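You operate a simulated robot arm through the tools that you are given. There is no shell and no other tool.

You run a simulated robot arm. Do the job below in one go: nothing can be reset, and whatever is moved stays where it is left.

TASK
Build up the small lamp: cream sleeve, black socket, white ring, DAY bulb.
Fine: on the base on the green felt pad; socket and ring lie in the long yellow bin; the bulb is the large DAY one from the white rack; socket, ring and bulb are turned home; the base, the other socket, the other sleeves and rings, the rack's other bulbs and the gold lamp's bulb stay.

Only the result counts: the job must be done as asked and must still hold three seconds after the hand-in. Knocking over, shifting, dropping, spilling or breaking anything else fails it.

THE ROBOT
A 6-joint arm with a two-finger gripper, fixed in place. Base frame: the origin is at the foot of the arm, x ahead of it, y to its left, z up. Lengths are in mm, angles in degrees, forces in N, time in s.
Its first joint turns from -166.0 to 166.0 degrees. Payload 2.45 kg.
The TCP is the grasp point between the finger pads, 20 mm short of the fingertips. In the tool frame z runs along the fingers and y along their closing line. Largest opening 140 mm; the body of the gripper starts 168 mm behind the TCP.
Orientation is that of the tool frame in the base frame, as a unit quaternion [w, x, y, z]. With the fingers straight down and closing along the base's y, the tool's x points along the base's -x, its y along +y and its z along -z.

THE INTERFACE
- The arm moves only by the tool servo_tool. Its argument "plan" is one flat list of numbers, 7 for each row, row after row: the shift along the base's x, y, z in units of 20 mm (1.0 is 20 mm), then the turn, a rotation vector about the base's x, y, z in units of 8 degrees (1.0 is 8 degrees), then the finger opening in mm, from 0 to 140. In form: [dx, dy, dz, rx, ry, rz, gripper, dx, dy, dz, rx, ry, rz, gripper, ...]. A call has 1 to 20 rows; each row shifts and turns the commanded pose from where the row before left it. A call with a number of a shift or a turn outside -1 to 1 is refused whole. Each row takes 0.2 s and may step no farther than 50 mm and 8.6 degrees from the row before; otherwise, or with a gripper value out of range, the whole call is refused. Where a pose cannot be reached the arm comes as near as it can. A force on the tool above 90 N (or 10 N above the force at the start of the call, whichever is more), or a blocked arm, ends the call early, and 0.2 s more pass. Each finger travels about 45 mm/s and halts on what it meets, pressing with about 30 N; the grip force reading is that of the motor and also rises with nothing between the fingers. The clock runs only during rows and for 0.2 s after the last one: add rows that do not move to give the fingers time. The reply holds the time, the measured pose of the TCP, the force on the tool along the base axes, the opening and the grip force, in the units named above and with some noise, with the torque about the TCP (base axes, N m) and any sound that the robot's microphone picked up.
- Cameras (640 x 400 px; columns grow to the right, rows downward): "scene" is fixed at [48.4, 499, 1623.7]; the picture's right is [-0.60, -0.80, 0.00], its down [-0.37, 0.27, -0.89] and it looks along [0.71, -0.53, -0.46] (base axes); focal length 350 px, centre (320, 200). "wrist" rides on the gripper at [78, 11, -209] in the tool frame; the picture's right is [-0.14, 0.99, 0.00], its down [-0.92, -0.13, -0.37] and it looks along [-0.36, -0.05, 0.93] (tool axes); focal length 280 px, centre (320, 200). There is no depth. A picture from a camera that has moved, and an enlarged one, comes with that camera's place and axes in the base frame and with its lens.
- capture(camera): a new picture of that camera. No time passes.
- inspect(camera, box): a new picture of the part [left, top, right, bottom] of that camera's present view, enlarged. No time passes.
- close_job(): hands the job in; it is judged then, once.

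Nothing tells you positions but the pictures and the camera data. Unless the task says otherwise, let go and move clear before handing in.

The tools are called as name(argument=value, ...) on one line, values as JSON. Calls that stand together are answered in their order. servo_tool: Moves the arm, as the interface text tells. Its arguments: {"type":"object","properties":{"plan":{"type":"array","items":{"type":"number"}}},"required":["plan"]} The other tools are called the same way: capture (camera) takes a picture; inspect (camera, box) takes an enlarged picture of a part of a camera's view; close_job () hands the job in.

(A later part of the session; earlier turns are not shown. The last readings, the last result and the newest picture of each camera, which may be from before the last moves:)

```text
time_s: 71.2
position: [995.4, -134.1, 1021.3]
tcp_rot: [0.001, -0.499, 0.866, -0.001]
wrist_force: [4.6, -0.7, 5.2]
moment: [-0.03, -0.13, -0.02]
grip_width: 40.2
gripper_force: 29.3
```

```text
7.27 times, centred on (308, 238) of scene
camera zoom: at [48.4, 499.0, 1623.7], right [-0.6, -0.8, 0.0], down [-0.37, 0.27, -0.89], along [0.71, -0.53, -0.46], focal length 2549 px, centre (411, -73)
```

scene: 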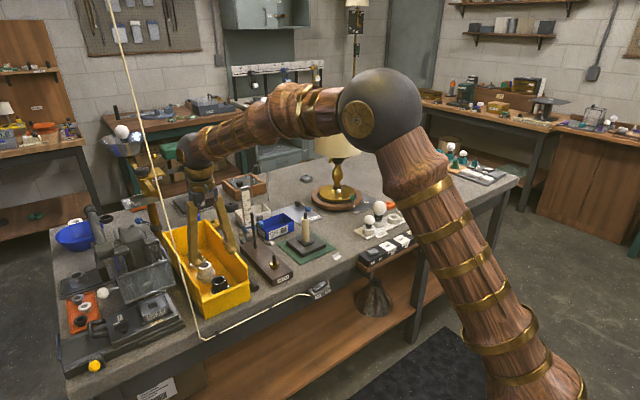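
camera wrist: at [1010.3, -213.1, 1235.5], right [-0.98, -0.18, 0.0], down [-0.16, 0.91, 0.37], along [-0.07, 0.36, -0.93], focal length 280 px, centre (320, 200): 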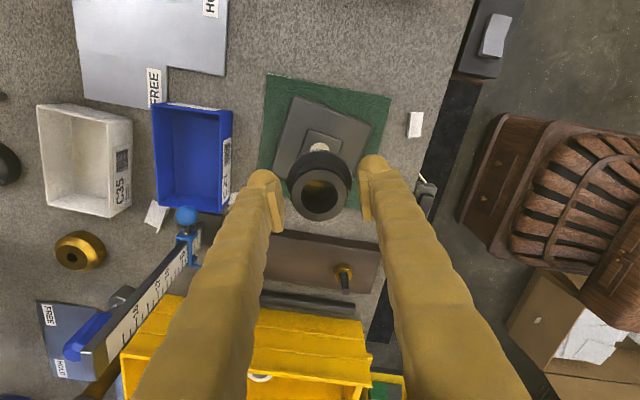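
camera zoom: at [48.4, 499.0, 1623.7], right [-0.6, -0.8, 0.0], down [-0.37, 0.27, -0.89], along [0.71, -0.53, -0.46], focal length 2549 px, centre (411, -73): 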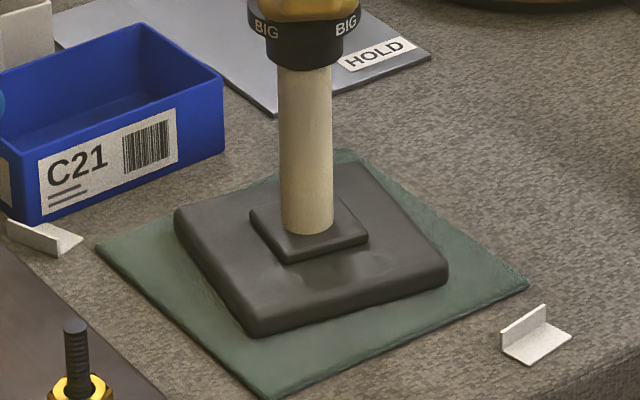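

The socket's labels no longer move while the fingers slip around it, which suggests it is home. One more light check turn, reading the torque.

servo_tool(plan=[-0.01, 0, -0.02, 0, 0, -0.8, 30])

servo_tool(plan=[0, 0, 0, 0, 0, -0.8, 30])

inspect(camera="scene", box=[298, 210, 312, 225])

```text
time_s: 71.6
position: [995.2, -136.2, 1021.4]
tcp_rot: [0.0, -0.45, 0.893, 0.0]
wrist_force: [7.4, -1.9, 9.1]
moment: [-0.05, -0.12, 0.91]
grip_width: 39.7
gripper_force: 29.8
```

```text
time_s: 72.0
position: [995.6, -135.1, 1021.3]
tcp_rot: [0.0, -0.4, 0.916, 0.0]
wrist_force: [5.9, -2.5, 8.4]
moment: [-0.1, -0.07, 0.76]
grip_width: 41.5
gripper_force: 29.5
```

```text
16.00 times, centred on (305, 218) of scene
camera zoom: at [48.4, 499.0, 1623.7], right [-0.6, -0.8, 0.0], down [-0.37, 0.27, -0.89], along [0.71, -0.53, -0.46], focal length 5608 px, centre (560, -80)
```

zoom: 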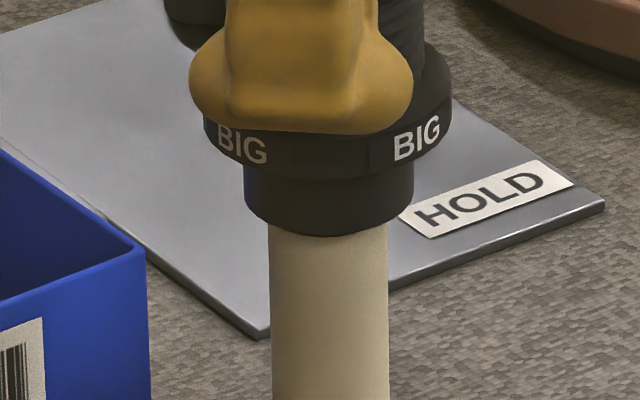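

The torque reached 0.9 N·m with no socket motion, so the socket is home. I'll release it, rise, and straighten the wrist.

servo_tool(plan=[0, 0, 0, 0, 0, 0, 44, 0, 0, 0, 0, 0, 0, 60, 0, 0, 0, 0, 0, 0, 70, 0, 0, 0.5, 0, 0, 0, 70, 0, 0, 1, 0, 0, 0, 70, 0, 0, 1, 0, 0, 0, 70, 0, 0, 1, 0, 0, 0, 70, 0, 0, 1, 0, 0, 0, 70, 0, 0, 0, 0, 0, -1, 70, 0, 0, 0, 0, 0, -1, 70, 0, 0, 0, 0, 0, -1, 70, 0, 0, 0, 0, 0, -1, 70, 0, 0, 0, 0, 0, -1, 70, 0, 0, 0, 0, 0, -0.9, 70, 0, 0, 0, 0, 0, 0, 70])

capture(camera="wrist")

inspect(camera="wrist", box=[250, 80, 390, 210])

inspect(camera="scene", box=[280, 190, 335, 265])

```text
time_s: 75.2
position: [995.5, -136.2, 1112.1]
tcp_rot: [0.0, 0.001, 1.0, -0.001]
wrist_force: [-0.5, 1.1, 0.3]
moment: [-0.04, -0.02, 0.0]
grip_width: 70.0
gripper_force: 0.0
```

```text
taken
camera wrist: at [919.2, -124.3, 1321.3], right [0.14, 0.99, 0.0], down [0.92, -0.13, 0.37], along [0.36, -0.05, -0.93], focal length 280 px, centre (320, 200)
```

wrist: 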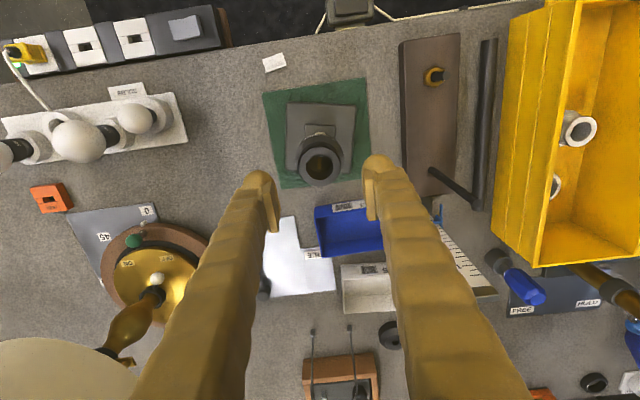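

```text
3.08 times, centred on (320, 145) of wrist
camera zoom: at [919.2, -124.3, 1321.3], right [0.14, 0.99, 0.0], down [0.92, -0.13, 0.37], along [0.36, -0.05, -0.93], focal length 863 px, centre (320, 369)
```

zoom: 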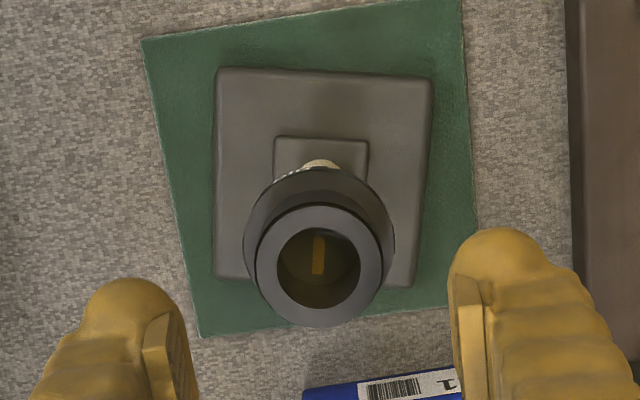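

```text
5.33 times, centred on (308, 228) of scene
camera zoom: at [48.4, 499.0, 1623.7], right [-0.6, -0.8, 0.0], down [-0.37, 0.27, -0.89], along [0.71, -0.53, -0.46], focal length 1870 px, centre (387, 53)
```

zoom: 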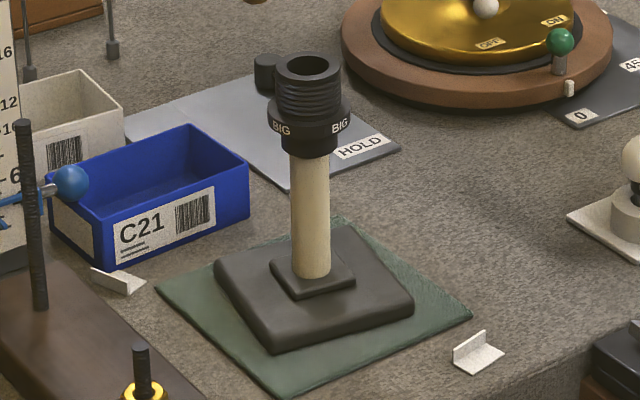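

The socket is seated on the sleeve, and the base is still on the pad though turned a bit. The white ring is far back in the bin near (1133,245), so I'll go and test the reach there.

servo_tool(plan=[-0.2, 1, 0, 0, 0, 0, 90, -0.2, 1, 0, 0, 0, 0, 90, -0.2, 1, 0, 0, 0, 0, 90, -0.2, 1, 0, 0, 0, 0, 90, -0.2, 1, 0, 0, 0, 0, 90, -0.2, 1, 0, 0, 0, 0, 90, -0.2, 1, 0, 0, 0, 0, 90, -0.2, 1, 0, 0, 0, 0, 90, -0.2, 1, 0, 0, 0, 0, 90, 0, 1, 0, 0, 0, 0, 90, 0, 1, 0, 0, 0, 0, 90, 0, 1, 0, 0, 0, 0, 90, 0, 1, 0, 0, 0, 0, 90, 0, 1, 0, 0, 0, 0, 90, 0, 1, 0, 0, 0, 0, 90, 0, 1, 0, 0, 0, 0, 90, 0, 1, 0, 0, 0, 0, 90, 0, 1, 0, 0, 0, 0, 90, 0, 1, 0, 0, 0, 0, 90, 0, 0, 0, 0, 0, 0, 90])

capture(camera="wrist")

inspect(camera="wrist", box=[270, 130, 390, 330])

```text
time_s: 79.4
position: [959.1, 245.5, 1112.4]
tcp_rot: [0.0, -0.001, 1.0, -0.001]
wrist_force: [-0.6, -1.1, 0.5]
moment: [0.01, -0.02, 0.05]
grip_width: 89.8
gripper_force: 0.1
```

```text
taken
camera wrist: at [882.3, 256.2, 1321.0], right [0.14, 0.99, 0.0], down [0.92, -0.13, 0.37], along [0.37, -0.05, -0.93], focal length 280 px, centre (320, 200)
```

wrist: 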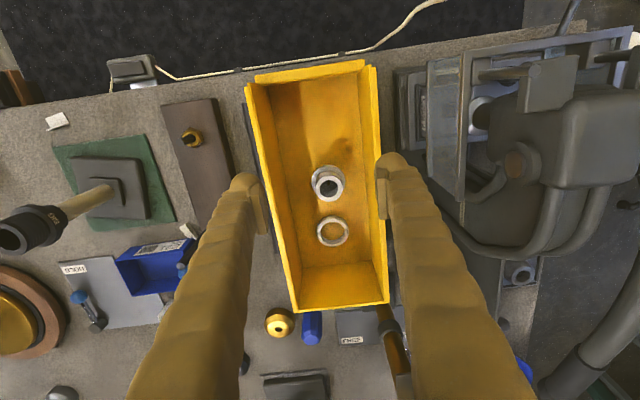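

```text
2.00 times, centred on (330, 230) of wrist
camera zoom: at [882.3, 256.2, 1321.0], right [0.14, 0.99, 0.0], down [0.92, -0.13, 0.37], along [0.37, -0.05, -0.93], focal length 561 px, centre (300, 140)
```

zoom: 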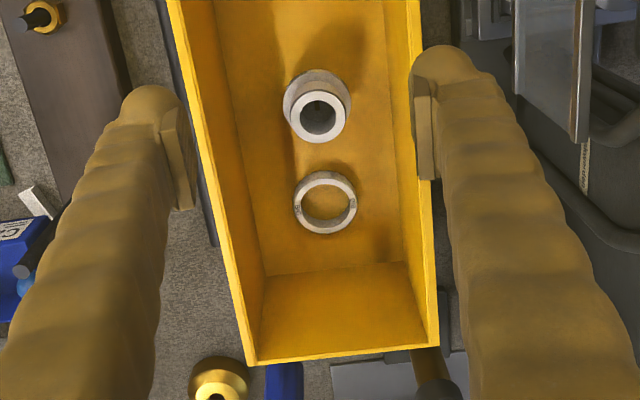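

The ring is at (1132,246) with an OD of about 60 mm. I'll extend outward at a safe height to find the vertical reach limit.

servo_tool(plan=[1, 0, -0.5, 0, 0, 0, 90, 1, 0, -0.5, 0, 0, 0, 90, 1, 0, -0.5, 0, 0, 0, 90, 1, 0, -0.5, 0, 0, 0, 90, 1, 0, 0, 0, 0, 0, 90, 1, 0, 0, 0, 0, 0, 90, 1, 0, 0, 0, 0, 0, 90, 1, 0, 0, 0, 0, 0, 90, 0.65, 0, 0, 0, 0, 0, 90, 0, 0, 0, 0, 0, 0, 90])

capture(camera="wrist")

capture(camera="scene")

```text
time_s: 81.6
position: [1132.1, 245.0, 1070.9]
tcp_rot: [0.0, 0.0, 1.0, 0.0]
wrist_force: [-0.5, 0.4, -0.1]
moment: [-0.05, 0.01, 0.03]
grip_width: 90.1
gripper_force: 0.0
```

```text
taken
camera wrist: at [1056.0, 256.3, 1280.2], right [0.14, 0.99, 0.0], down [0.92, -0.13, 0.37], along [0.36, -0.05, -0.93], focal length 280 px, centre (320, 200)
```

wrist: 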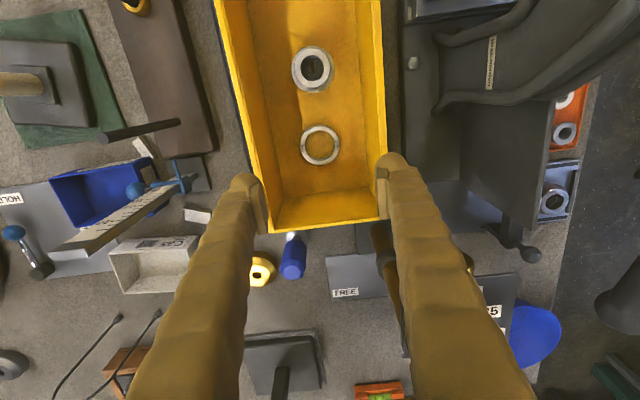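

```text
taken
```

scene: 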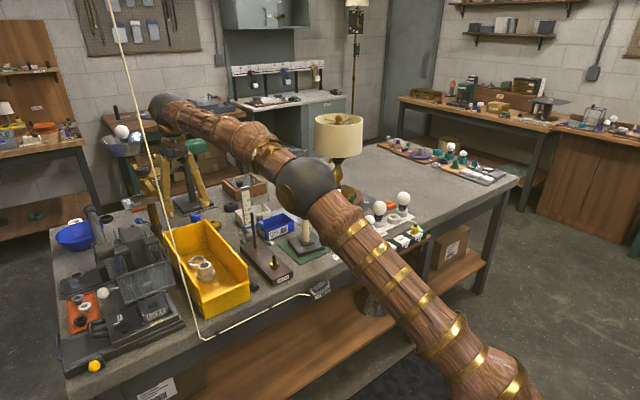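

Vertical reach is fine here. I'll zoom in to refine the ring's position.

inspect(camera="wrist", box=[270, 100, 370, 200])

```text
4.00 times, centred on (320, 150) of wrist
camera zoom: at [1056.0, 256.3, 1280.2], right [0.14, 0.99, 0.0], down [0.92, -0.13, 0.37], along [0.36, -0.05, -0.93], focal length 1122 px, centre (320, 400)
```

zoom: 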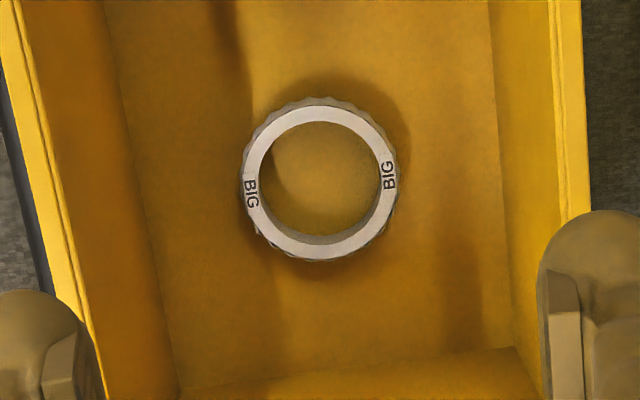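

The ring is at (1132.5,245.5), resting on the bin floor at about z 832. I'll descend around it.

servo_tool(plan=[0, 0.02, -1, 0, 0, 0, 80, 0, 0, -1, 0, 0, 0, 80, 0, 0, -1, 0, 0, 0, 80, 0, 0, -1, 0, 0, 0, 80, 0, 0, -1, 0, 0, 0, 80, 0, 0, -1, 0, 0, 0, 80, 0, 0, -1, 0, 0, 0, 80, 0, 0, -1, 0, 0, 0, 80, 0, 0, -1, 0, 0, 0, 80, 0, 0, -0.5, 0, 0, 0, 80, 0, 0, 0, 0, 0, 0, 80])

capture(camera="wrist")

inspect(camera="wrist", box=[260, 110, 380, 230])

inspect(camera="scene", box=[160, 200, 240, 300])

```text
time_s: 84.0
position: [1132.4, 244.0, 881.6]
tcp_rot: [0.0, -0.001, 1.0, 0.0]
wrist_force: [-0.5, 0.2, 0.1]
moment: [-0.06, -0.02, -0.02]
grip_width: 80.0
gripper_force: 0.1
```

```text
taken
camera wrist: at [1055.8, 255.2, 1091.1], right [0.14, 0.99, 0.0], down [0.92, -0.13, 0.37], along [0.36, -0.05, -0.93], focal length 280 px, centre (320, 200)
```

wrist: 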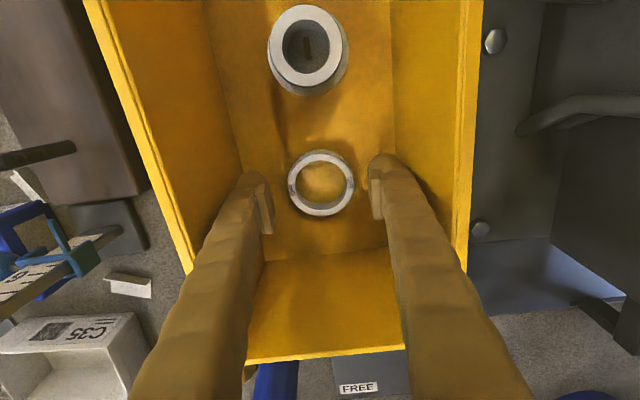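

```text
3.33 times, centred on (320, 170) of wrist
camera zoom: at [1055.8, 255.2, 1091.1], right [0.14, 0.99, 0.0], down [0.92, -0.13, 0.37], along [0.36, -0.05, -0.93], focal length 935 px, centre (320, 300)
```

zoom: 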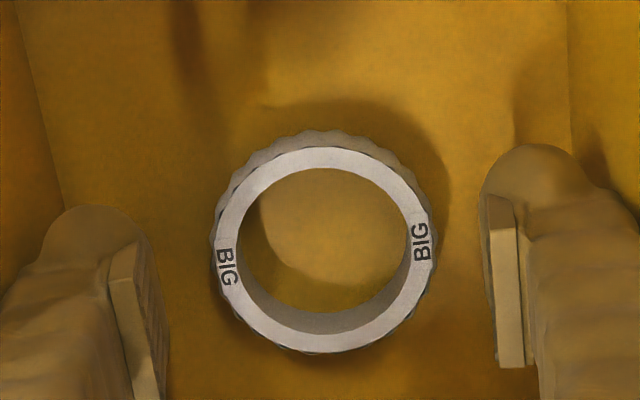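

```text
4.00 times, centred on (200, 250) of scene
camera zoom: at [48.4, 499.0, 1623.7], right [-0.6, -0.8, 0.0], down [-0.37, 0.27, -0.89], along [0.71, -0.53, -0.46], focal length 1402 px, centre (800, 0)
```

zoom: 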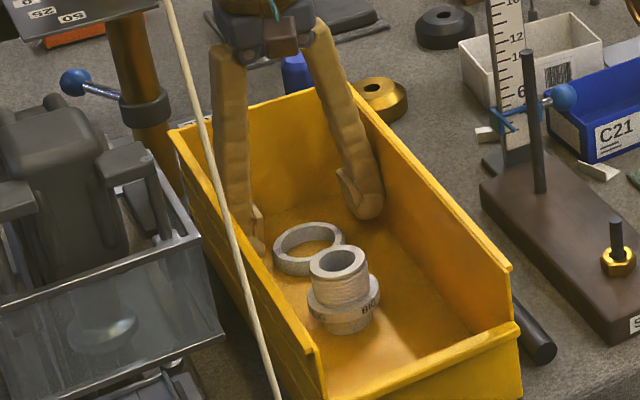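

servo_tool(plan=[0.065, 0.04, -0.6, 0, 0, 0, 80, 0, 0, -0.6, 0, 0, 0, 80, 0, 0, 0, 0, 0, 0, 80, 0, 0, 0, 0, 0, 0, 80])

inspect(camera="wrist", box=[260, 110, 380, 230])

inspect(camera="scene", box=[200, 235, 260, 275])

```text
time_s: 85.0
position: [1134.1, 245.6, 859.5]
tcp_rot: [0.0, -0.001, 1.0, 0.0]
wrist_force: [0.4, 0.0, -0.6]
moment: [-0.03, 0.0, -0.01]
grip_width: 79.9
gripper_force: 0.0
```

```text
3.33 times, centred on (320, 170) of wrist
camera zoom: at [1057.4, 256.2, 1067.8], right [0.14, 0.99, 0.0], down [0.92, -0.13, 0.37], along [0.36, -0.05, -0.93], focal length 935 px, centre (320, 300)
```

zoom: 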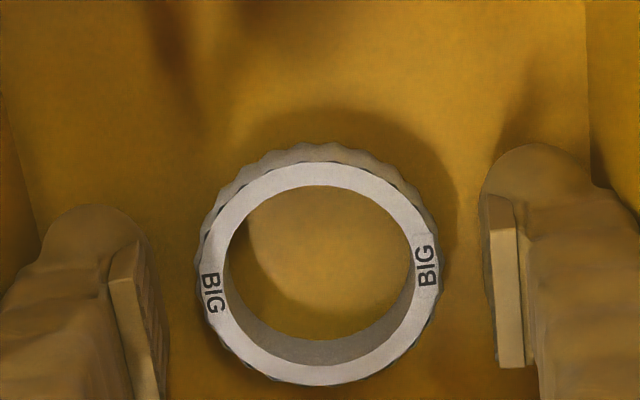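

```text
10.00 times, centred on (230, 255) of scene
camera zoom: at [48.4, 499.0, 1623.7], right [-0.6, -0.8, 0.0], down [-0.37, 0.27, -0.89], along [0.71, -0.53, -0.46], focal length 3505 px, centre (1220, -350)
```

zoom: 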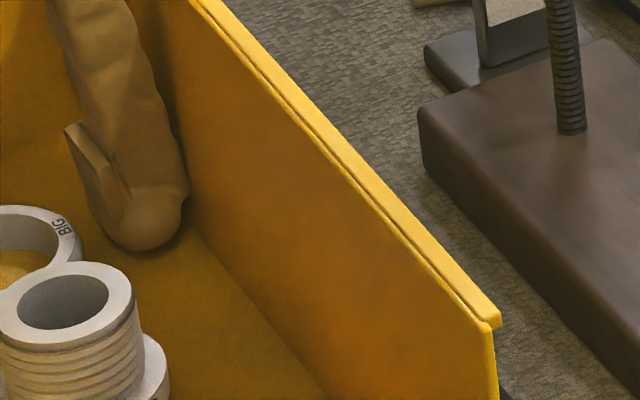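

servo_tool(plan=[0.04, 0, -0.2, 0, 0, 0, 80, 0, 0, 0, 0, 0, 0, 80])

servo_tool(plan=[0, 0, 0, 0, 0, 0, 66, 0, 0, 0, 0, 0, 0, 56, 0, 0, 0, 0, 0, 0, 48, 0, 0, 0, 0, 0, 0, 48, 0, 0, 0, 0, 0, 0, 48])

inspect(camera="wrist", box=[260, 110, 380, 230])

```text
time_s: 85.6
position: [1135.3, 245.9, 853.5]
tcp_rot: [0.0, 0.0, 1.0, 0.0]
wrist_force: [-1.2, -0.3, 1.4]
moment: [0.01, 0.0, 0.01]
grip_width: 79.9
gripper_force: 0.1
```

```text
time_s: 86.8
position: [1135.6, 245.1, 854.7]
tcp_rot: [0.001, 0.0, 1.0, 0.0]
wrist_force: [1.3, -0.6, 19.1]
moment: [-0.06, 0.01, 0.05]
grip_width: 60.6
gripper_force: 29.9
```

```text
3.33 times, centred on (320, 170) of wrist
camera zoom: at [1058.3, 256.3, 1064.6], right [0.14, 0.99, 0.0], down [0.92, -0.13, 0.37], along [0.37, -0.05, -0.93], focal length 935 px, centre (320, 300)
```

zoom: 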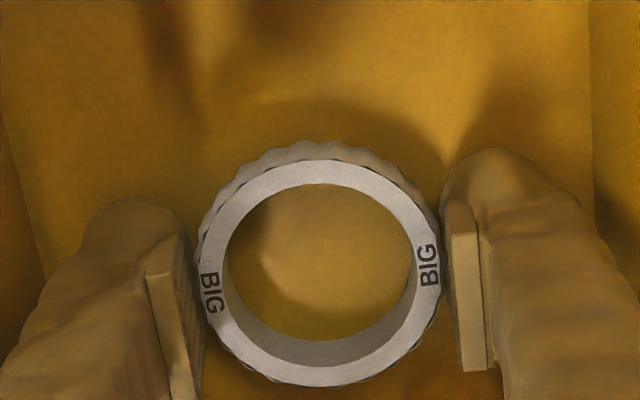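

The ring is gripped at 60.6 mm. I'll lift gently.

servo_tool(plan=[0, 0, 0.1, 0, 0, 0, 48, 0, 0, 0.2, 0, 0, 0, 48, 0, 0, 0.5, 0, 0, 0, 48, 0, 0, 0.8, 0, 0, 0, 48, 0, 0, 0, 0, 0, 0, 48])

inspect(camera="wrist", box=[260, 110, 380, 230])

inspect(camera="scene", box=[160, 200, 240, 300])

```text
time_s: 88.0
position: [1133.3, 245.7, 886.3]
tcp_rot: [-0.001, 0.0, 1.0, 0.0]
wrist_force: [0.4, -0.4, 0.4]
moment: [0.02, 0.0, 0.0]
grip_width: 60.6
gripper_force: 29.9
```

```text
3.33 times, centred on (320, 170) of wrist
camera zoom: at [1057.9, 256.4, 1095.7], right [0.14, 0.99, 0.0], down [0.92, -0.13, 0.37], along [0.36, -0.05, -0.93], focal length 935 px, centre (320, 300)
```

zoom: 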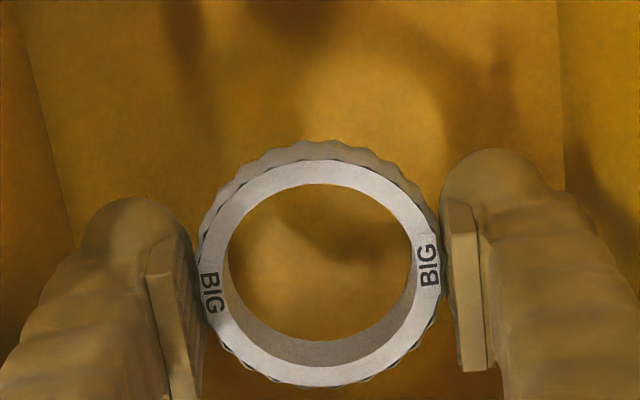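

```text
4.00 times, centred on (200, 250) of scene
camera zoom: at [48.4, 499.0, 1623.7], right [-0.6, -0.8, 0.0], down [-0.37, 0.27, -0.89], along [0.71, -0.53, -0.46], focal length 1402 px, centre (800, 0)
```

zoom: 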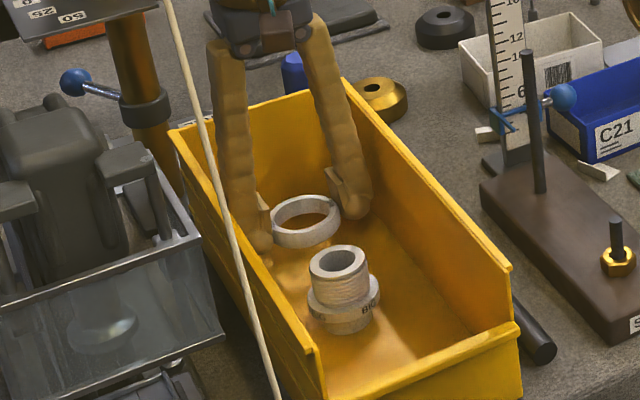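

The ring is held cleanly. I'll raise it, retract, and carry it to above the socket.

servo_tool(plan=[0, 0, 1, 0, 0, 0, 48, 0, 0, 1, 0, 0, 0, 48, 0, 0, 1, 0, 0, 0, 48, 0, 0, 1, 0, 0, 0, 48, 0, 0, 1, 0, 0, 0, 48, 0, 0, 1, 0, 0, 0, 48, 0, 0, 1, 0, 0, 0, 48, 0, 0, 1, 0, 0, 0, 48, 0, 0, 1, 0, 0, 0, 48, 0, 0, 1, 0, 0, 0, 48, -1, 0, 0, 0, 0, 0, 48, -1, 0, 0, 0, 0, 0, 48, -1, -0.3, 0, 0, 0, 0, 48, -1, -1, 0, 0, 0, 0, 48, -1, -1, 0, 0, 0, 0, 48, -1, -1, 0, 0, 0, 0, 48, -1, -1, 0, 0, 0, 0, 48, 0, -1, 0, 0, 0, 0, 48, 0, -1, 0, 0, 0, 0, 48])

servo_tool(plan=[0, -1, 0, 0, 0, 0, 48, 0, -1, 0, 0, 0, 0, 48, 0, -1, 0, 0, 0, 0, 48, 0, -1, 0, 0, 0, 0, 48, 0, -1, 0, 0, 0, 0, 48, 0, -1, 0, 0, 0, 0, 48, 0, -1, 0, 0, 0, 0, 48, 0, -1, 0, 0, 0, 0, 48, 0, -1, 0, 0, 0, 0, 48, 0, -1, 0, 0, 0, 0, 48, 0, -1, 0, 0, 0, 0, 48, 0, -1, 0, 0, 0, 0, 48, 0, -0.7, 0, 0, 0, 0, 48, 0, 0, 0, 0, 0, 0, 48, 0, 0, 0, 0, 0, 0, 48])

inspect(camera="wrist", box=[260, 110, 380, 230])

inspect(camera="scene", box=[285, 170, 325, 220])

```text
time_s: 92.0
position: [995.7, 118.8, 1085.1]
tcp_rot: [0.0, 0.0, 1.0, 0.0]
wrist_force: [0.0, -1.4, 0.4]
moment: [0.0, -0.03, -0.01]
grip_width: 60.3
gripper_force: 30.1
```

```text
time_s: 95.2
position: [994.3, -134.2, 1085.9]
tcp_rot: [0.0, 0.0, 1.0, 0.0]
wrist_force: [-0.2, -0.2, 0.0]
moment: [0.01, 0.01, 0.01]
grip_width: 60.7
gripper_force: 29.5
```

```text
3.33 times, centred on (320, 170) of wrist
camera zoom: at [917.3, -123.1, 1294.5], right [0.14, 0.99, 0.0], down [0.92, -0.13, 0.37], along [0.37, -0.05, -0.93], focal length 935 px, centre (320, 300)
```

zoom: 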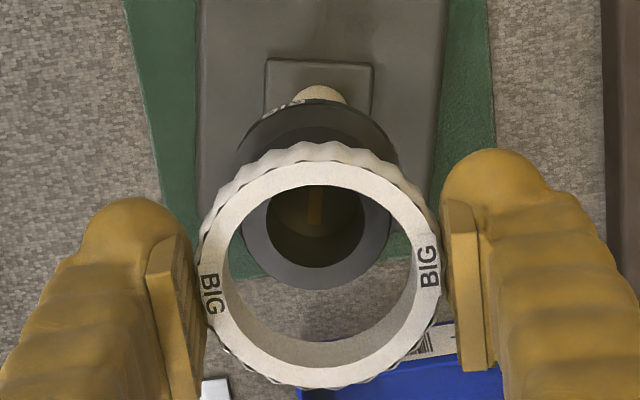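

```text
8.00 times, centred on (305, 195) of scene
camera zoom: at [48.4, 499.0, 1623.7], right [-0.6, -0.8, 0.0], down [-0.37, 0.27, -0.89], along [0.71, -0.53, -0.46], focal length 2804 px, centre (440, 240)
```

zoom: 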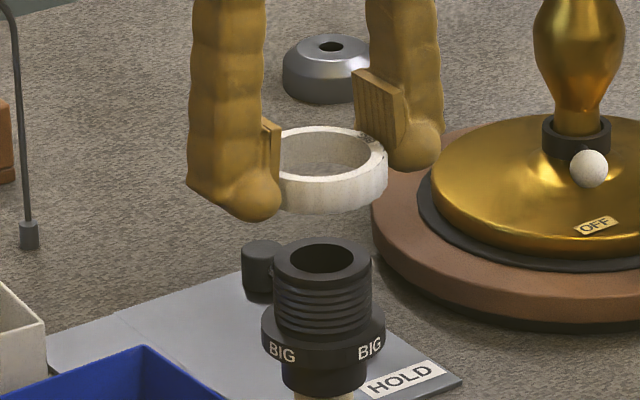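

The socket axis is about (+2.4,-1.7) mm from the ring axis. I'll correct for that and lower toward the socket.

servo_tool(plan=[0.12, -0.085, 0, 0, 0, 0, 48, 0, 0, -0.6, 0, 0, 0, 48, 0, 0, -0.6, 0, 0, 0, 48, 0, 0, -0.4, 0, 0, 0, 48, 0, 0, 0, 0, 0, 0, 48, 0, 0, 0, 0, 0, 0, 48])

inspect(camera="wrist", box=[260, 110, 380, 230])

inspect(camera="scene", box=[285, 180, 325, 220])

```text
time_s: 96.6
position: [995.4, -135.4, 1052.6]
tcp_rot: [0.0, 0.0, 1.0, 0.0]
wrist_force: [0.4, 0.3, -0.8]
moment: [0.0, 0.03, -0.01]
grip_width: 60.8
gripper_force: 30.4
```

```text
3.33 times, centred on (320, 170) of wrist
camera zoom: at [919.5, -124.9, 1262.1], right [0.14, 0.99, 0.0], down [0.92, -0.13, 0.37], along [0.36, -0.05, -0.93], focal length 935 px, centre (320, 300)
```

zoom: 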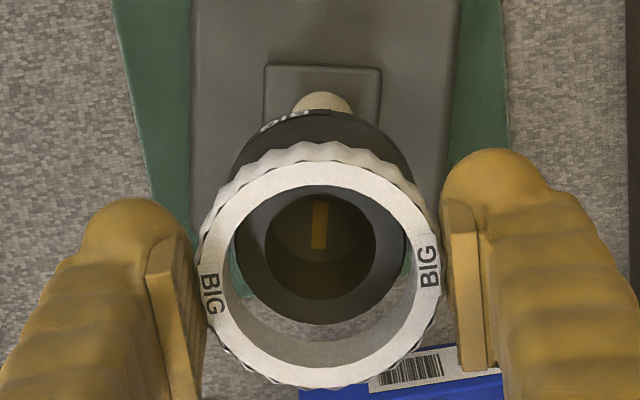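

```text
10.00 times, centred on (305, 200) of scene
camera zoom: at [48.4, 499.0, 1623.7], right [-0.6, -0.8, 0.0], down [-0.37, 0.27, -0.89], along [0.71, -0.53, -0.46], focal length 3505 px, centre (470, 200)
```

zoom: 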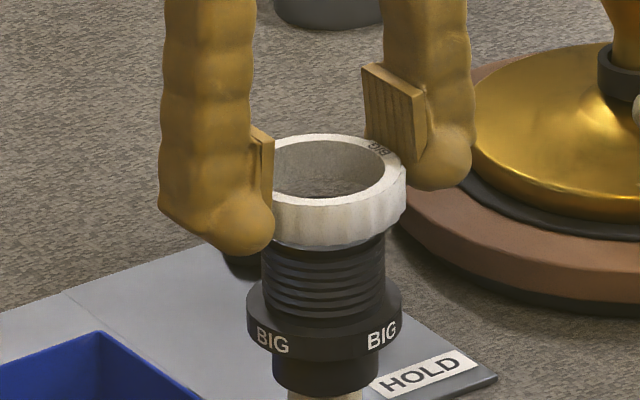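

It's aligned within a millimetre. I'll descend to contact.

servo_tool(plan=[0, 0, -0.2, 0, 0, 0, 48, 0, 0, -0.1, 0, 0, 0, 48, 0, 0, 0, 0, 0, 0, 48])

servo_tool(plan=[0, 0, -0.1, 0, 0, 0, 48, 0, 0, 0, 0, 0, 0, 48])

servo_tool(plan=[0, 0, -0.08, 0, 0, 0, 48, 0, 0, 0, 0, 0, 0, 48])

servo_tool(plan=[0, 0, -0.08, 0, 0, 0, 48, 0, 0, 0, 0, 0, 0, 48])

inspect(camera="scene", box=[285, 180, 325, 220])

inspect(camera="wrist", box=[260, 110, 380, 230])

```text
time_s: 97.4
position: [996.9, -135.7, 1046.7]
tcp_rot: [0.0, -0.001, 1.0, 0.0]
wrist_force: [0.2, -0.3, 0.7]
moment: [-0.01, 0.01, 0.0]
grip_width: 60.9
gripper_force: 30.0
```

```text
time_s: 98.0
position: [997.7, -136.0, 1044.2]
tcp_rot: [0.0, 0.0, 1.0, -0.001]
wrist_force: [0.4, 0.2, 0.1]
moment: [0.0, 0.04, -0.03]
grip_width: 60.5
gripper_force: 30.4
```

```text
time_s: 98.6
position: [997.3, -135.5, 1043.0]
tcp_rot: [0.0, 0.001, 1.0, 0.0]
wrist_force: [0.5, -0.7, -1.3]
moment: [-0.01, 0.0, 0.04]
grip_width: 60.7
gripper_force: 30.1
```

```text
time_s: 99.2
position: [997.6, -135.6, 1041.8]
tcp_rot: [0.0, 0.0, 1.0, 0.0]
wrist_force: [0.0, 0.1, -0.8]
moment: [0.01, 0.0, 0.02]
grip_width: 60.6
gripper_force: 29.7
```

```text
10.00 times, centred on (305, 200) of scene
camera zoom: at [48.4, 499.0, 1623.7], right [-0.6, -0.8, 0.0], down [-0.37, 0.27, -0.89], along [0.71, -0.53, -0.46], focal length 3505 px, centre (470, 200)
```

zoom: 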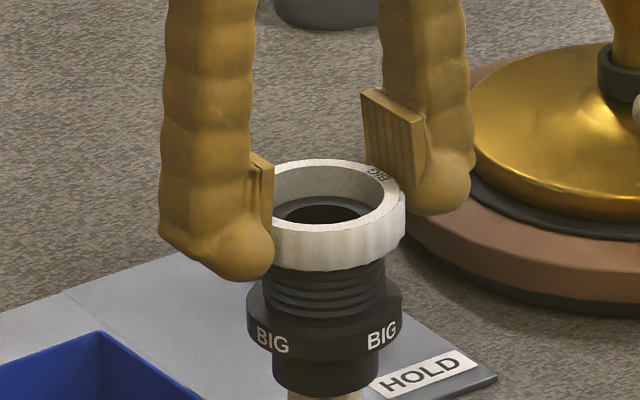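

```text
3.33 times, centred on (320, 170) of wrist
camera zoom: at [920.2, -124.9, 1251.4], right [0.14, 0.99, 0.0], down [0.92, -0.13, 0.37], along [0.36, -0.05, -0.93], focal length 935 px, centre (320, 300)
```

zoom: 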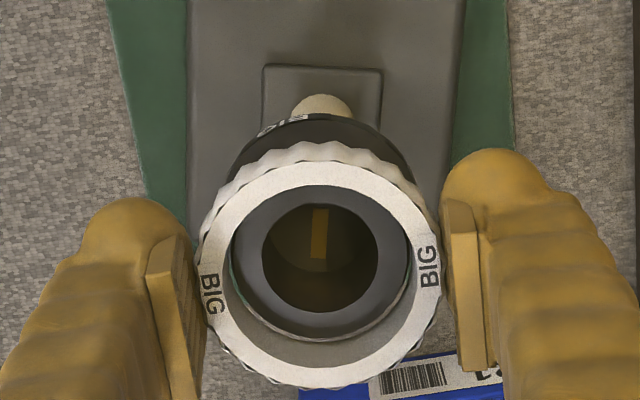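

servo_tool(plan=[0, 0, -0.08, 0, 0, 0, 48, 0, 0, 0, 0, 0, 0, 48])

servo_tool(plan=[0, 0, -0.08, 0, 0, 0, 48, 0, 0, 0, 0, 0, 0, 48])

servo_tool(plan=[0, 0, -0.08, 0, 0, 0, 48, 0, 0, 0, 0, 0, 0, 48])

servo_tool(plan=[0, 0, -0.08, 0, 0, 0, 48, 0, 0, 0, 0, 0, 0, 48])

inspect(camera="scene", box=[285, 180, 325, 220])

inspect(camera="wrist", box=[260, 110, 380, 230])

```text
time_s: 99.8
position: [995.7, -136.4, 1039.1]
tcp_rot: [0.0, 0.0, 1.0, 0.0]
wrist_force: [-0.4, 0.3, -0.4]
moment: [0.01, -0.01, 0.01]
grip_width: 60.6
gripper_force: 29.9
```

```text
time_s: 100.4
position: [995.9, -136.1, 1038.7]
tcp_rot: [0.001, 0.0, 1.0, 0.0]
wrist_force: [0.2, -0.7, -0.4]
moment: [-0.01, -0.01, -0.01]
grip_width: 60.7
gripper_force: 29.7
```

```text
time_s: 101.0
position: [996.9, -135.2, 1036.6]
tcp_rot: [0.0, 0.0, 1.0, -0.001]
wrist_force: [0.7, 0.3, 0.0]
moment: [-0.01, 0.02, -0.04]
grip_width: 60.4
gripper_force: 30.0
```

```text
time_s: 101.6
position: [996.6, -135.8, 1036.2]
tcp_rot: [0.0, 0.001, 1.0, 0.0]
wrist_force: [-0.4, -1.0, -1.0]
moment: [-0.02, 0.0, -0.03]
grip_width: 61.0
gripper_force: 29.6
```

```text
10.00 times, centred on (305, 200) of scene
camera zoom: at [48.4, 499.0, 1623.7], right [-0.6, -0.8, 0.0], down [-0.37, 0.27, -0.89], along [0.71, -0.53, -0.46], focal length 3505 px, centre (470, 200)
```

zoom: 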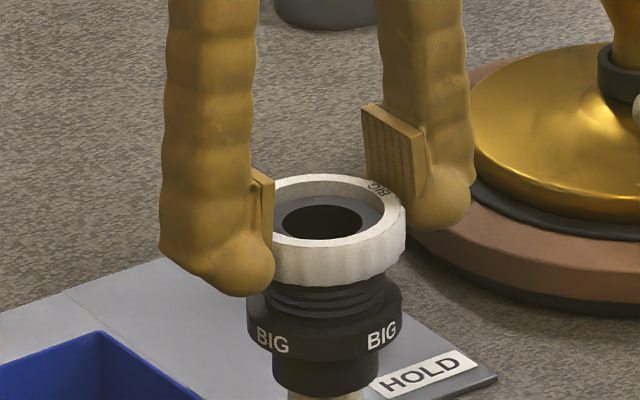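

```text
3.33 times, centred on (320, 170) of wrist
camera zoom: at [920.0, -124.9, 1245.3], right [0.14, 0.99, 0.0], down [0.92, -0.13, 0.37], along [0.36, -0.05, -0.93], focal length 935 px, centre (320, 300)
```

zoom: 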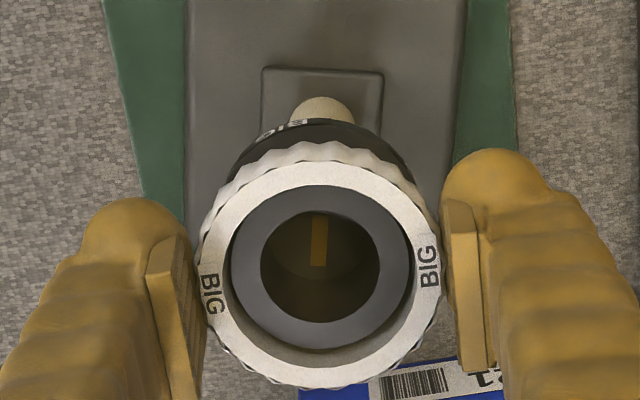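

servo_tool(plan=[0, 0, -0.08, 0, 0, 0, 48, 0, 0, 0, 0, 0, 0, 48])

servo_tool(plan=[0, 0, -0.08, 0, 0, 0, 48, 0, 0, 0, 0, 0, 0, 48])

servo_tool(plan=[0, 0, -0.08, 0, 0, 0, 48, 0, 0, 0, 0, 0, 0, 48])

inspect(camera="scene", box=[285, 180, 325, 220])

```text
time_s: 102.2
position: [996.5, -136.0, 1032.9]
tcp_rot: [0.0, -0.002, 1.0, 0.0]
wrist_force: [-0.3, 0.9, -0.2]
moment: [-0.03, 0.01, 0.0]
grip_width: 60.7
gripper_force: 29.7
```

```text
time_s: 102.8
position: [997.0, -134.9, 1031.7]
tcp_rot: [-0.001, 0.0, 1.0, 0.0]
wrist_force: [-0.5, -0.3, 0.0]
moment: [-0.03, -0.02, -0.03]
grip_width: 60.6
gripper_force: 30.0
```

```text
time_s: 103.4
position: [996.4, -136.2, 1031.3]
tcp_rot: [0.0, 0.0, 1.0, -0.001]
wrist_force: [0.1, 0.6, -0.9]
moment: [0.01, 0.0, -0.04]
grip_width: 60.5
gripper_force: 29.9
```

```text
10.00 times, centred on (305, 200) of scene
camera zoom: at [48.4, 499.0, 1623.7], right [-0.6, -0.8, 0.0], down [-0.37, 0.27, -0.89], along [0.71, -0.53, -0.46], focal length 3505 px, centre (470, 200)
```

zoom: 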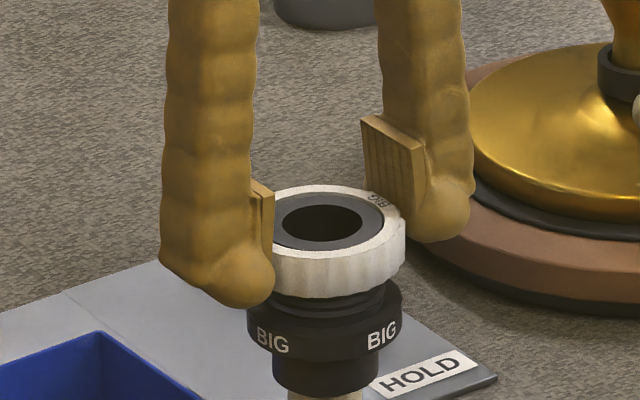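

servo_tool(plan=[0, 0, -0.08, 0, 0, 0, 48, 0, 0, 0, 0, 0, 0, 48])

servo_tool(plan=[0, 0, -0.08, 0, 0, 0, 48, 0, 0, 0, 0, 0, 0, 48])

servo_tool(plan=[0, 0, -0.08, 0, 0, 0, 48, 0, 0, 0, 0, 0, 0, 48])

inspect(camera="scene", box=[285, 180, 325, 220])

```text
time_s: 104.0
position: [998.3, -135.4, 1029.4]
tcp_rot: [0.0, 0.0, 1.0, -0.001]
wrist_force: [0.3, -0.2, -0.7]
moment: [0.0, -0.01, 0.01]
grip_width: 60.7
gripper_force: 29.9
```

```text
time_s: 104.6
position: [997.2, -136.9, 1028.3]
tcp_rot: [0.0, 0.0, 1.0, 0.0]
wrist_force: [-0.2, 0.5, -0.6]
moment: [0.03, -0.04, 0.01]
grip_width: 60.5
gripper_force: 30.0
```

```text
time_s: 105.2
position: [997.1, -136.1, 1026.3]
tcp_rot: [0.0, 0.0, 1.0, 0.0]
wrist_force: [0.1, 0.5, 0.0]
moment: [0.01, -0.01, -0.01]
grip_width: 60.6
gripper_force: 29.6
```

```text
10.00 times, centred on (305, 200) of scene
camera zoom: at [48.4, 499.0, 1623.7], right [-0.6, -0.8, 0.0], down [-0.37, 0.27, -0.89], along [0.71, -0.53, -0.46], focal length 3505 px, centre (470, 200)
```

zoom: 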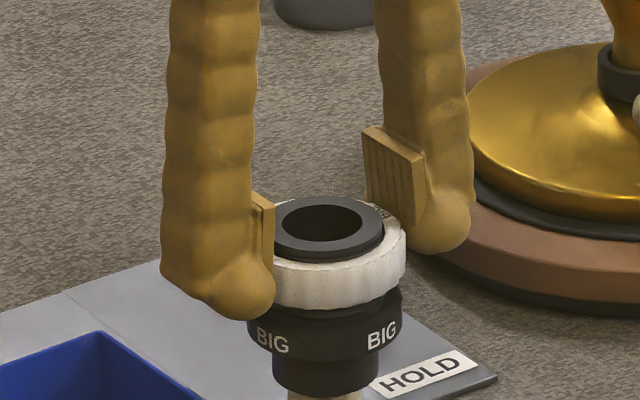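

servo_tool(plan=[0, 0, -0.05, 0, 0, 0, 48, 0, 0, 0, 0, 0, 0, 48])

servo_tool(plan=[0, 0, -0.05, 0, 0, 0, 48, 0, 0, 0, 0, 0, 0, 48])

servo_tool(plan=[0, 0, -0.05, 0, 0, 0, 48, 0, 0, 0, 0, 0, 0, 48])

inspect(camera="scene", box=[285, 180, 325, 220])

```text
time_s: 105.8
position: [996.6, -136.7, 1024.6]
tcp_rot: [0.001, 0.0, 1.0, 0.0]
wrist_force: [-0.4, 0.3, 0.0]
moment: [0.0, 0.02, 0.03]
grip_width: 60.6
gripper_force: 30.3
```

```text
time_s: 106.4
position: [997.4, -137.2, 1023.6]
tcp_rot: [0.0, 0.0, 1.0, 0.001]
wrist_force: [-0.6, -0.3, -0.2]
moment: [0.05, 0.01, 0.03]
grip_width: 60.6
gripper_force: 30.1
```

```text
time_s: 107.0
position: [997.4, -135.1, 1023.1]
tcp_rot: [0.001, 0.0, 1.0, 0.0]
wrist_force: [0.4, -0.3, -1.1]
moment: [-0.01, 0.02, -0.02]
grip_width: 60.6
gripper_force: 30.1
```

```text
10.00 times, centred on (305, 200) of scene
camera zoom: at [48.4, 499.0, 1623.7], right [-0.6, -0.8, 0.0], down [-0.37, 0.27, -0.89], along [0.71, -0.53, -0.46], focal length 3505 px, centre (470, 200)
```

zoom: 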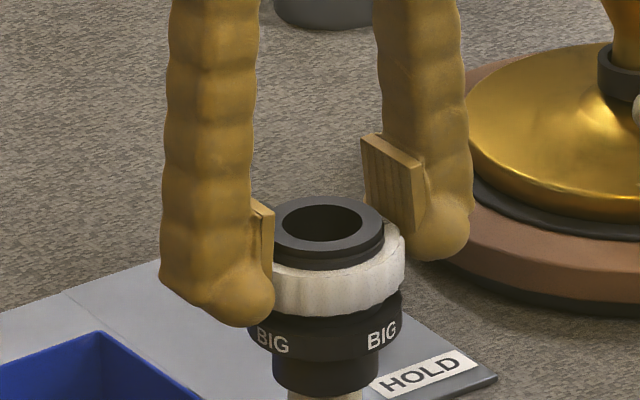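

servo_tool(plan=[0, 0, -0.05, 0, 0, 0, 48, 0, 0, 0, 0, 0, 0, 48])

servo_tool(plan=[0, 0, -0.05, 0, 0, 0, 48, 0, 0, 0, 0, 0, 0, 48])

servo_tool(plan=[0, 0, -0.05, 0, 0, 0, 48, 0, 0, 0, 0, 0, 0, 48])

inspect(camera="scene", box=[285, 180, 325, 220])

```text
time_s: 107.6
position: [997.8, -135.1, 1022.9]
tcp_rot: [0.0, 0.001, 1.0, 0.0]
wrist_force: [-1.1, -0.3, -0.7]
moment: [0.03, 0.01, -0.02]
grip_width: 60.4
gripper_force: 30.1
```

```text
time_s: 108.2
position: [997.5, -136.3, 1021.6]
tcp_rot: [0.0, 0.0, 1.0, 0.0]
wrist_force: [-10.8, 1.6, 5.5]
moment: [0.14, 0.88, 0.0]
grip_width: 60.4
gripper_force: 30.1
```

```text
time_s: 108.8
position: [997.1, -135.7, 1022.1]
tcp_rot: [0.0, 0.0, 1.0, 0.0]
wrist_force: [-8.4, 6.3, 8.9]
moment: [0.16, 0.3, -0.02]
grip_width: 60.8
gripper_force: 30.3
```

```text
10.00 times, centred on (305, 200) of scene
camera zoom: at [48.4, 499.0, 1623.7], right [-0.6, -0.8, 0.0], down [-0.37, 0.27, -0.89], along [0.71, -0.53, -0.46], focal length 3505 px, centre (470, 200)
```

zoom: 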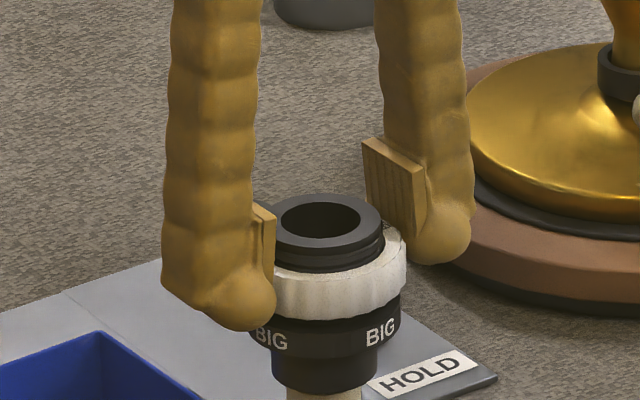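

The thread is reached. I'll recentre slightly, then turn clockwise while pressing lightly.

servo_tool(plan=[-0.03, 0.02, 0, 0, 0, 0, 48, 0, 0, 0, 0, 0, 0, 48])

servo_tool(plan=[0, 0, -0.02, 0, 0, 0, 48, 0, 0, 0, 0, 0, 0, 48])

```text
time_s: 109.4
position: [996.1, -135.9, 1021.4]
tcp_rot: [0.0, 0.0, 1.0, 0.0]
wrist_force: [-6.0, -2.0, 6.9]
moment: [-0.11, -0.27, 0.0]
grip_width: 60.8
gripper_force: 29.5
```

```text
time_s: 110.0
position: [996.1, -135.6, 1021.5]
tcp_rot: [0.001, -0.001, 1.0, 0.0]
wrist_force: [-9.3, -0.6, 15.3]
moment: [-0.07, 0.0, -0.02]
grip_width: 60.4
gripper_force: 30.0
```

servo_tool(plan=[-0.03, 0, -0.01, 0, 0, -1, 48, 0, 0, -0.011, 0, 0, -1, 48, 0, 0, -0.011, 0, 0, -1, 48, 0, 0, -0.011, 0, 0, -1, 48])

inspect(camera="scene", box=[285, 180, 325, 220])

inspect(camera="scene", box=[280, 210, 335, 265])

```text
time_s: 111.0
position: [995.8, -135.9, 1019.8]
tcp_rot: [0.0, 0.277, 0.961, 0.0]
wrist_force: [-1.5, -7.3, 15.2]
moment: [-0.26, -0.13, -0.02]
grip_width: 60.3
gripper_force: 29.8
```

```text
10.00 times, centred on (305, 200) of scene
camera zoom: at [48.4, 499.0, 1623.7], right [-0.6, -0.8, 0.0], down [-0.37, 0.27, -0.89], along [0.71, -0.53, -0.46], focal length 3505 px, centre (470, 200)
```

zoom: 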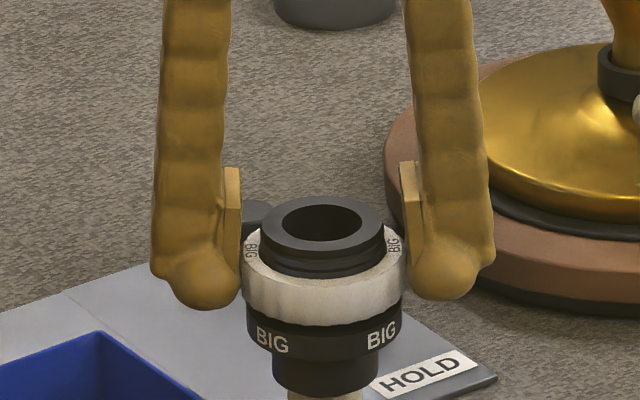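

```text
7.27 times, centred on (308, 238) of scene
camera zoom: at [48.4, 499.0, 1623.7], right [-0.6, -0.8, 0.0], down [-0.37, 0.27, -0.89], along [0.71, -0.53, -0.46], focal length 2549 px, centre (411, -73)
```

zoom: 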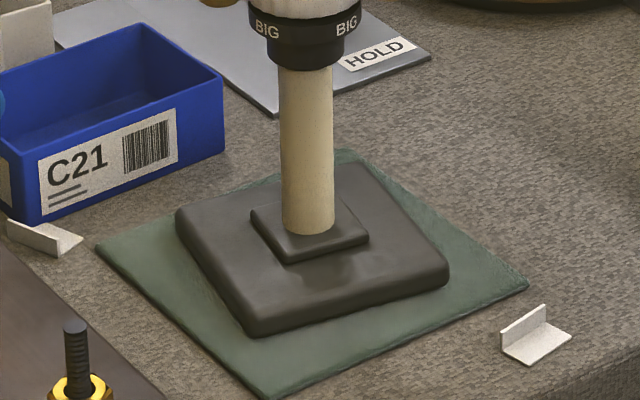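

The thread is engaging and the base is still. I'll continue turning.

servo_tool(plan=[0, -0.02, -0.008, 0, 0, -1, 48, 0, 0, -0.009, 0, 0, -1, 48, 0, 0, -0.009, 0, 0, -1, 48, 0, 0, -0.009, 0, 0, -1, 48, 0, 0, -0.009, 0, 0, -1, 48, 0, 0, -0.009, 0, 0, -1, 48])

inspect(camera="scene", box=[285, 180, 325, 220])

inspect(camera="scene", box=[280, 210, 335, 265])

```text
time_s: 112.4
position: [995.6, -135.7, 1018.3]
tcp_rot: [0.0, 0.644, 0.765, 0.001]
wrist_force: [-5.9, -5.0, 14.7]
moment: [-0.21, -0.04, 0.02]
grip_width: 60.7
gripper_force: 30.1
```

```text
10.00 times, centred on (305, 200) of scene
camera zoom: at [48.4, 499.0, 1623.7], right [-0.6, -0.8, 0.0], down [-0.37, 0.27, -0.89], along [0.71, -0.53, -0.46], focal length 3505 px, centre (470, 200)
```

zoom: 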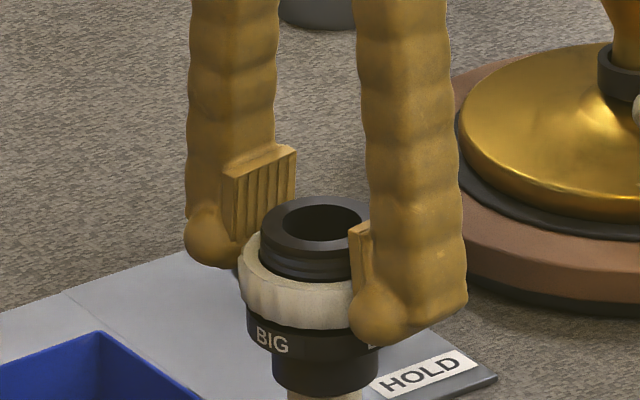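

```text
7.27 times, centred on (308, 238) of scene
camera zoom: at [48.4, 499.0, 1623.7], right [-0.6, -0.8, 0.0], down [-0.37, 0.27, -0.89], along [0.71, -0.53, -0.46], focal length 2549 px, centre (411, -73)
```

zoom: 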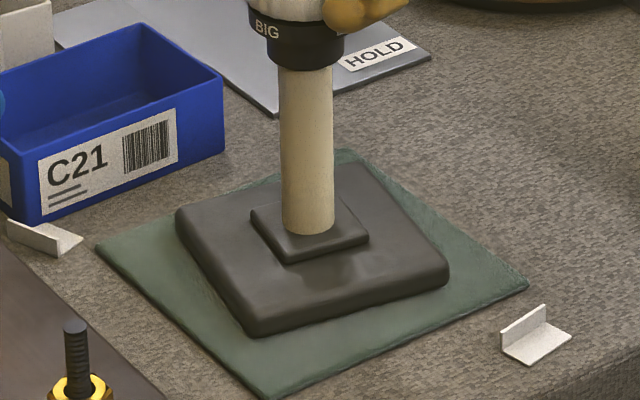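

servo_tool(plan=[-0.015, -0.015, -0.009, 0, 0, -1, 48, 0, 0, -0.009, 0, 0, -1, 48, 0, 0, -0.009, 0, 0, -1, 48, 0, 0, -0.009, 0, 0, -1, 48, 0, 0, -0.009, 0, 0, -1, 48])

inspect(camera="scene", box=[285, 180, 325, 220])

inspect(camera="scene", box=[280, 210, 335, 265])

```text
time_s: 113.6
position: [994.5, -136.6, 1016.4]
tcp_rot: [-0.001, 0.866, 0.5, 0.0]
wrist_force: [2.3, 3.0, -6.0]
moment: [0.03, -0.13, 0.04]
grip_width: 60.5
gripper_force: 30.3
```

```text
10.00 times, centred on (305, 200) of scene
camera zoom: at [48.4, 499.0, 1623.7], right [-0.6, -0.8, 0.0], down [-0.37, 0.27, -0.89], along [0.71, -0.53, -0.46], focal length 3505 px, centre (470, 200)
```

zoom: 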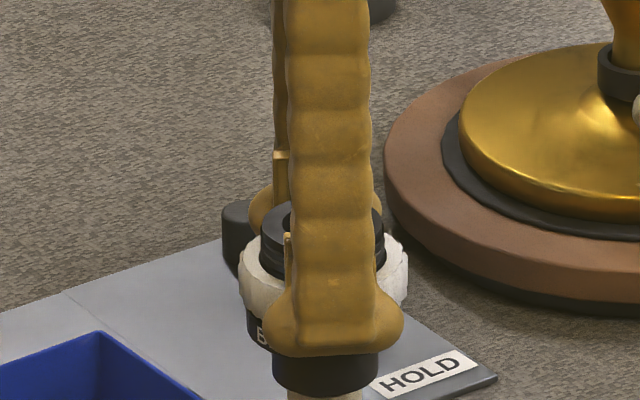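

```text
7.27 times, centred on (308, 238) of scene
camera zoom: at [48.4, 499.0, 1623.7], right [-0.6, -0.8, 0.0], down [-0.37, 0.27, -0.89], along [0.71, -0.53, -0.46], focal length 2549 px, centre (411, -73)
```

zoom: 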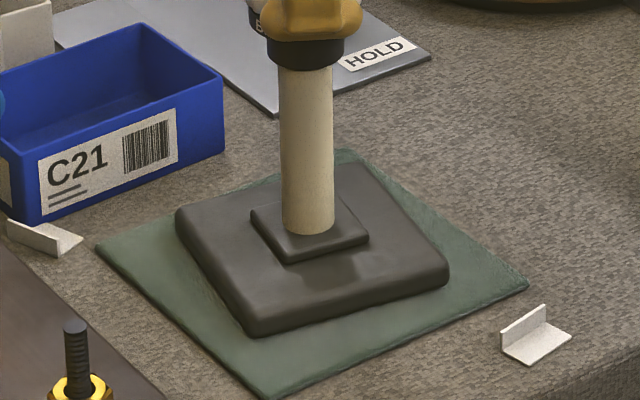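

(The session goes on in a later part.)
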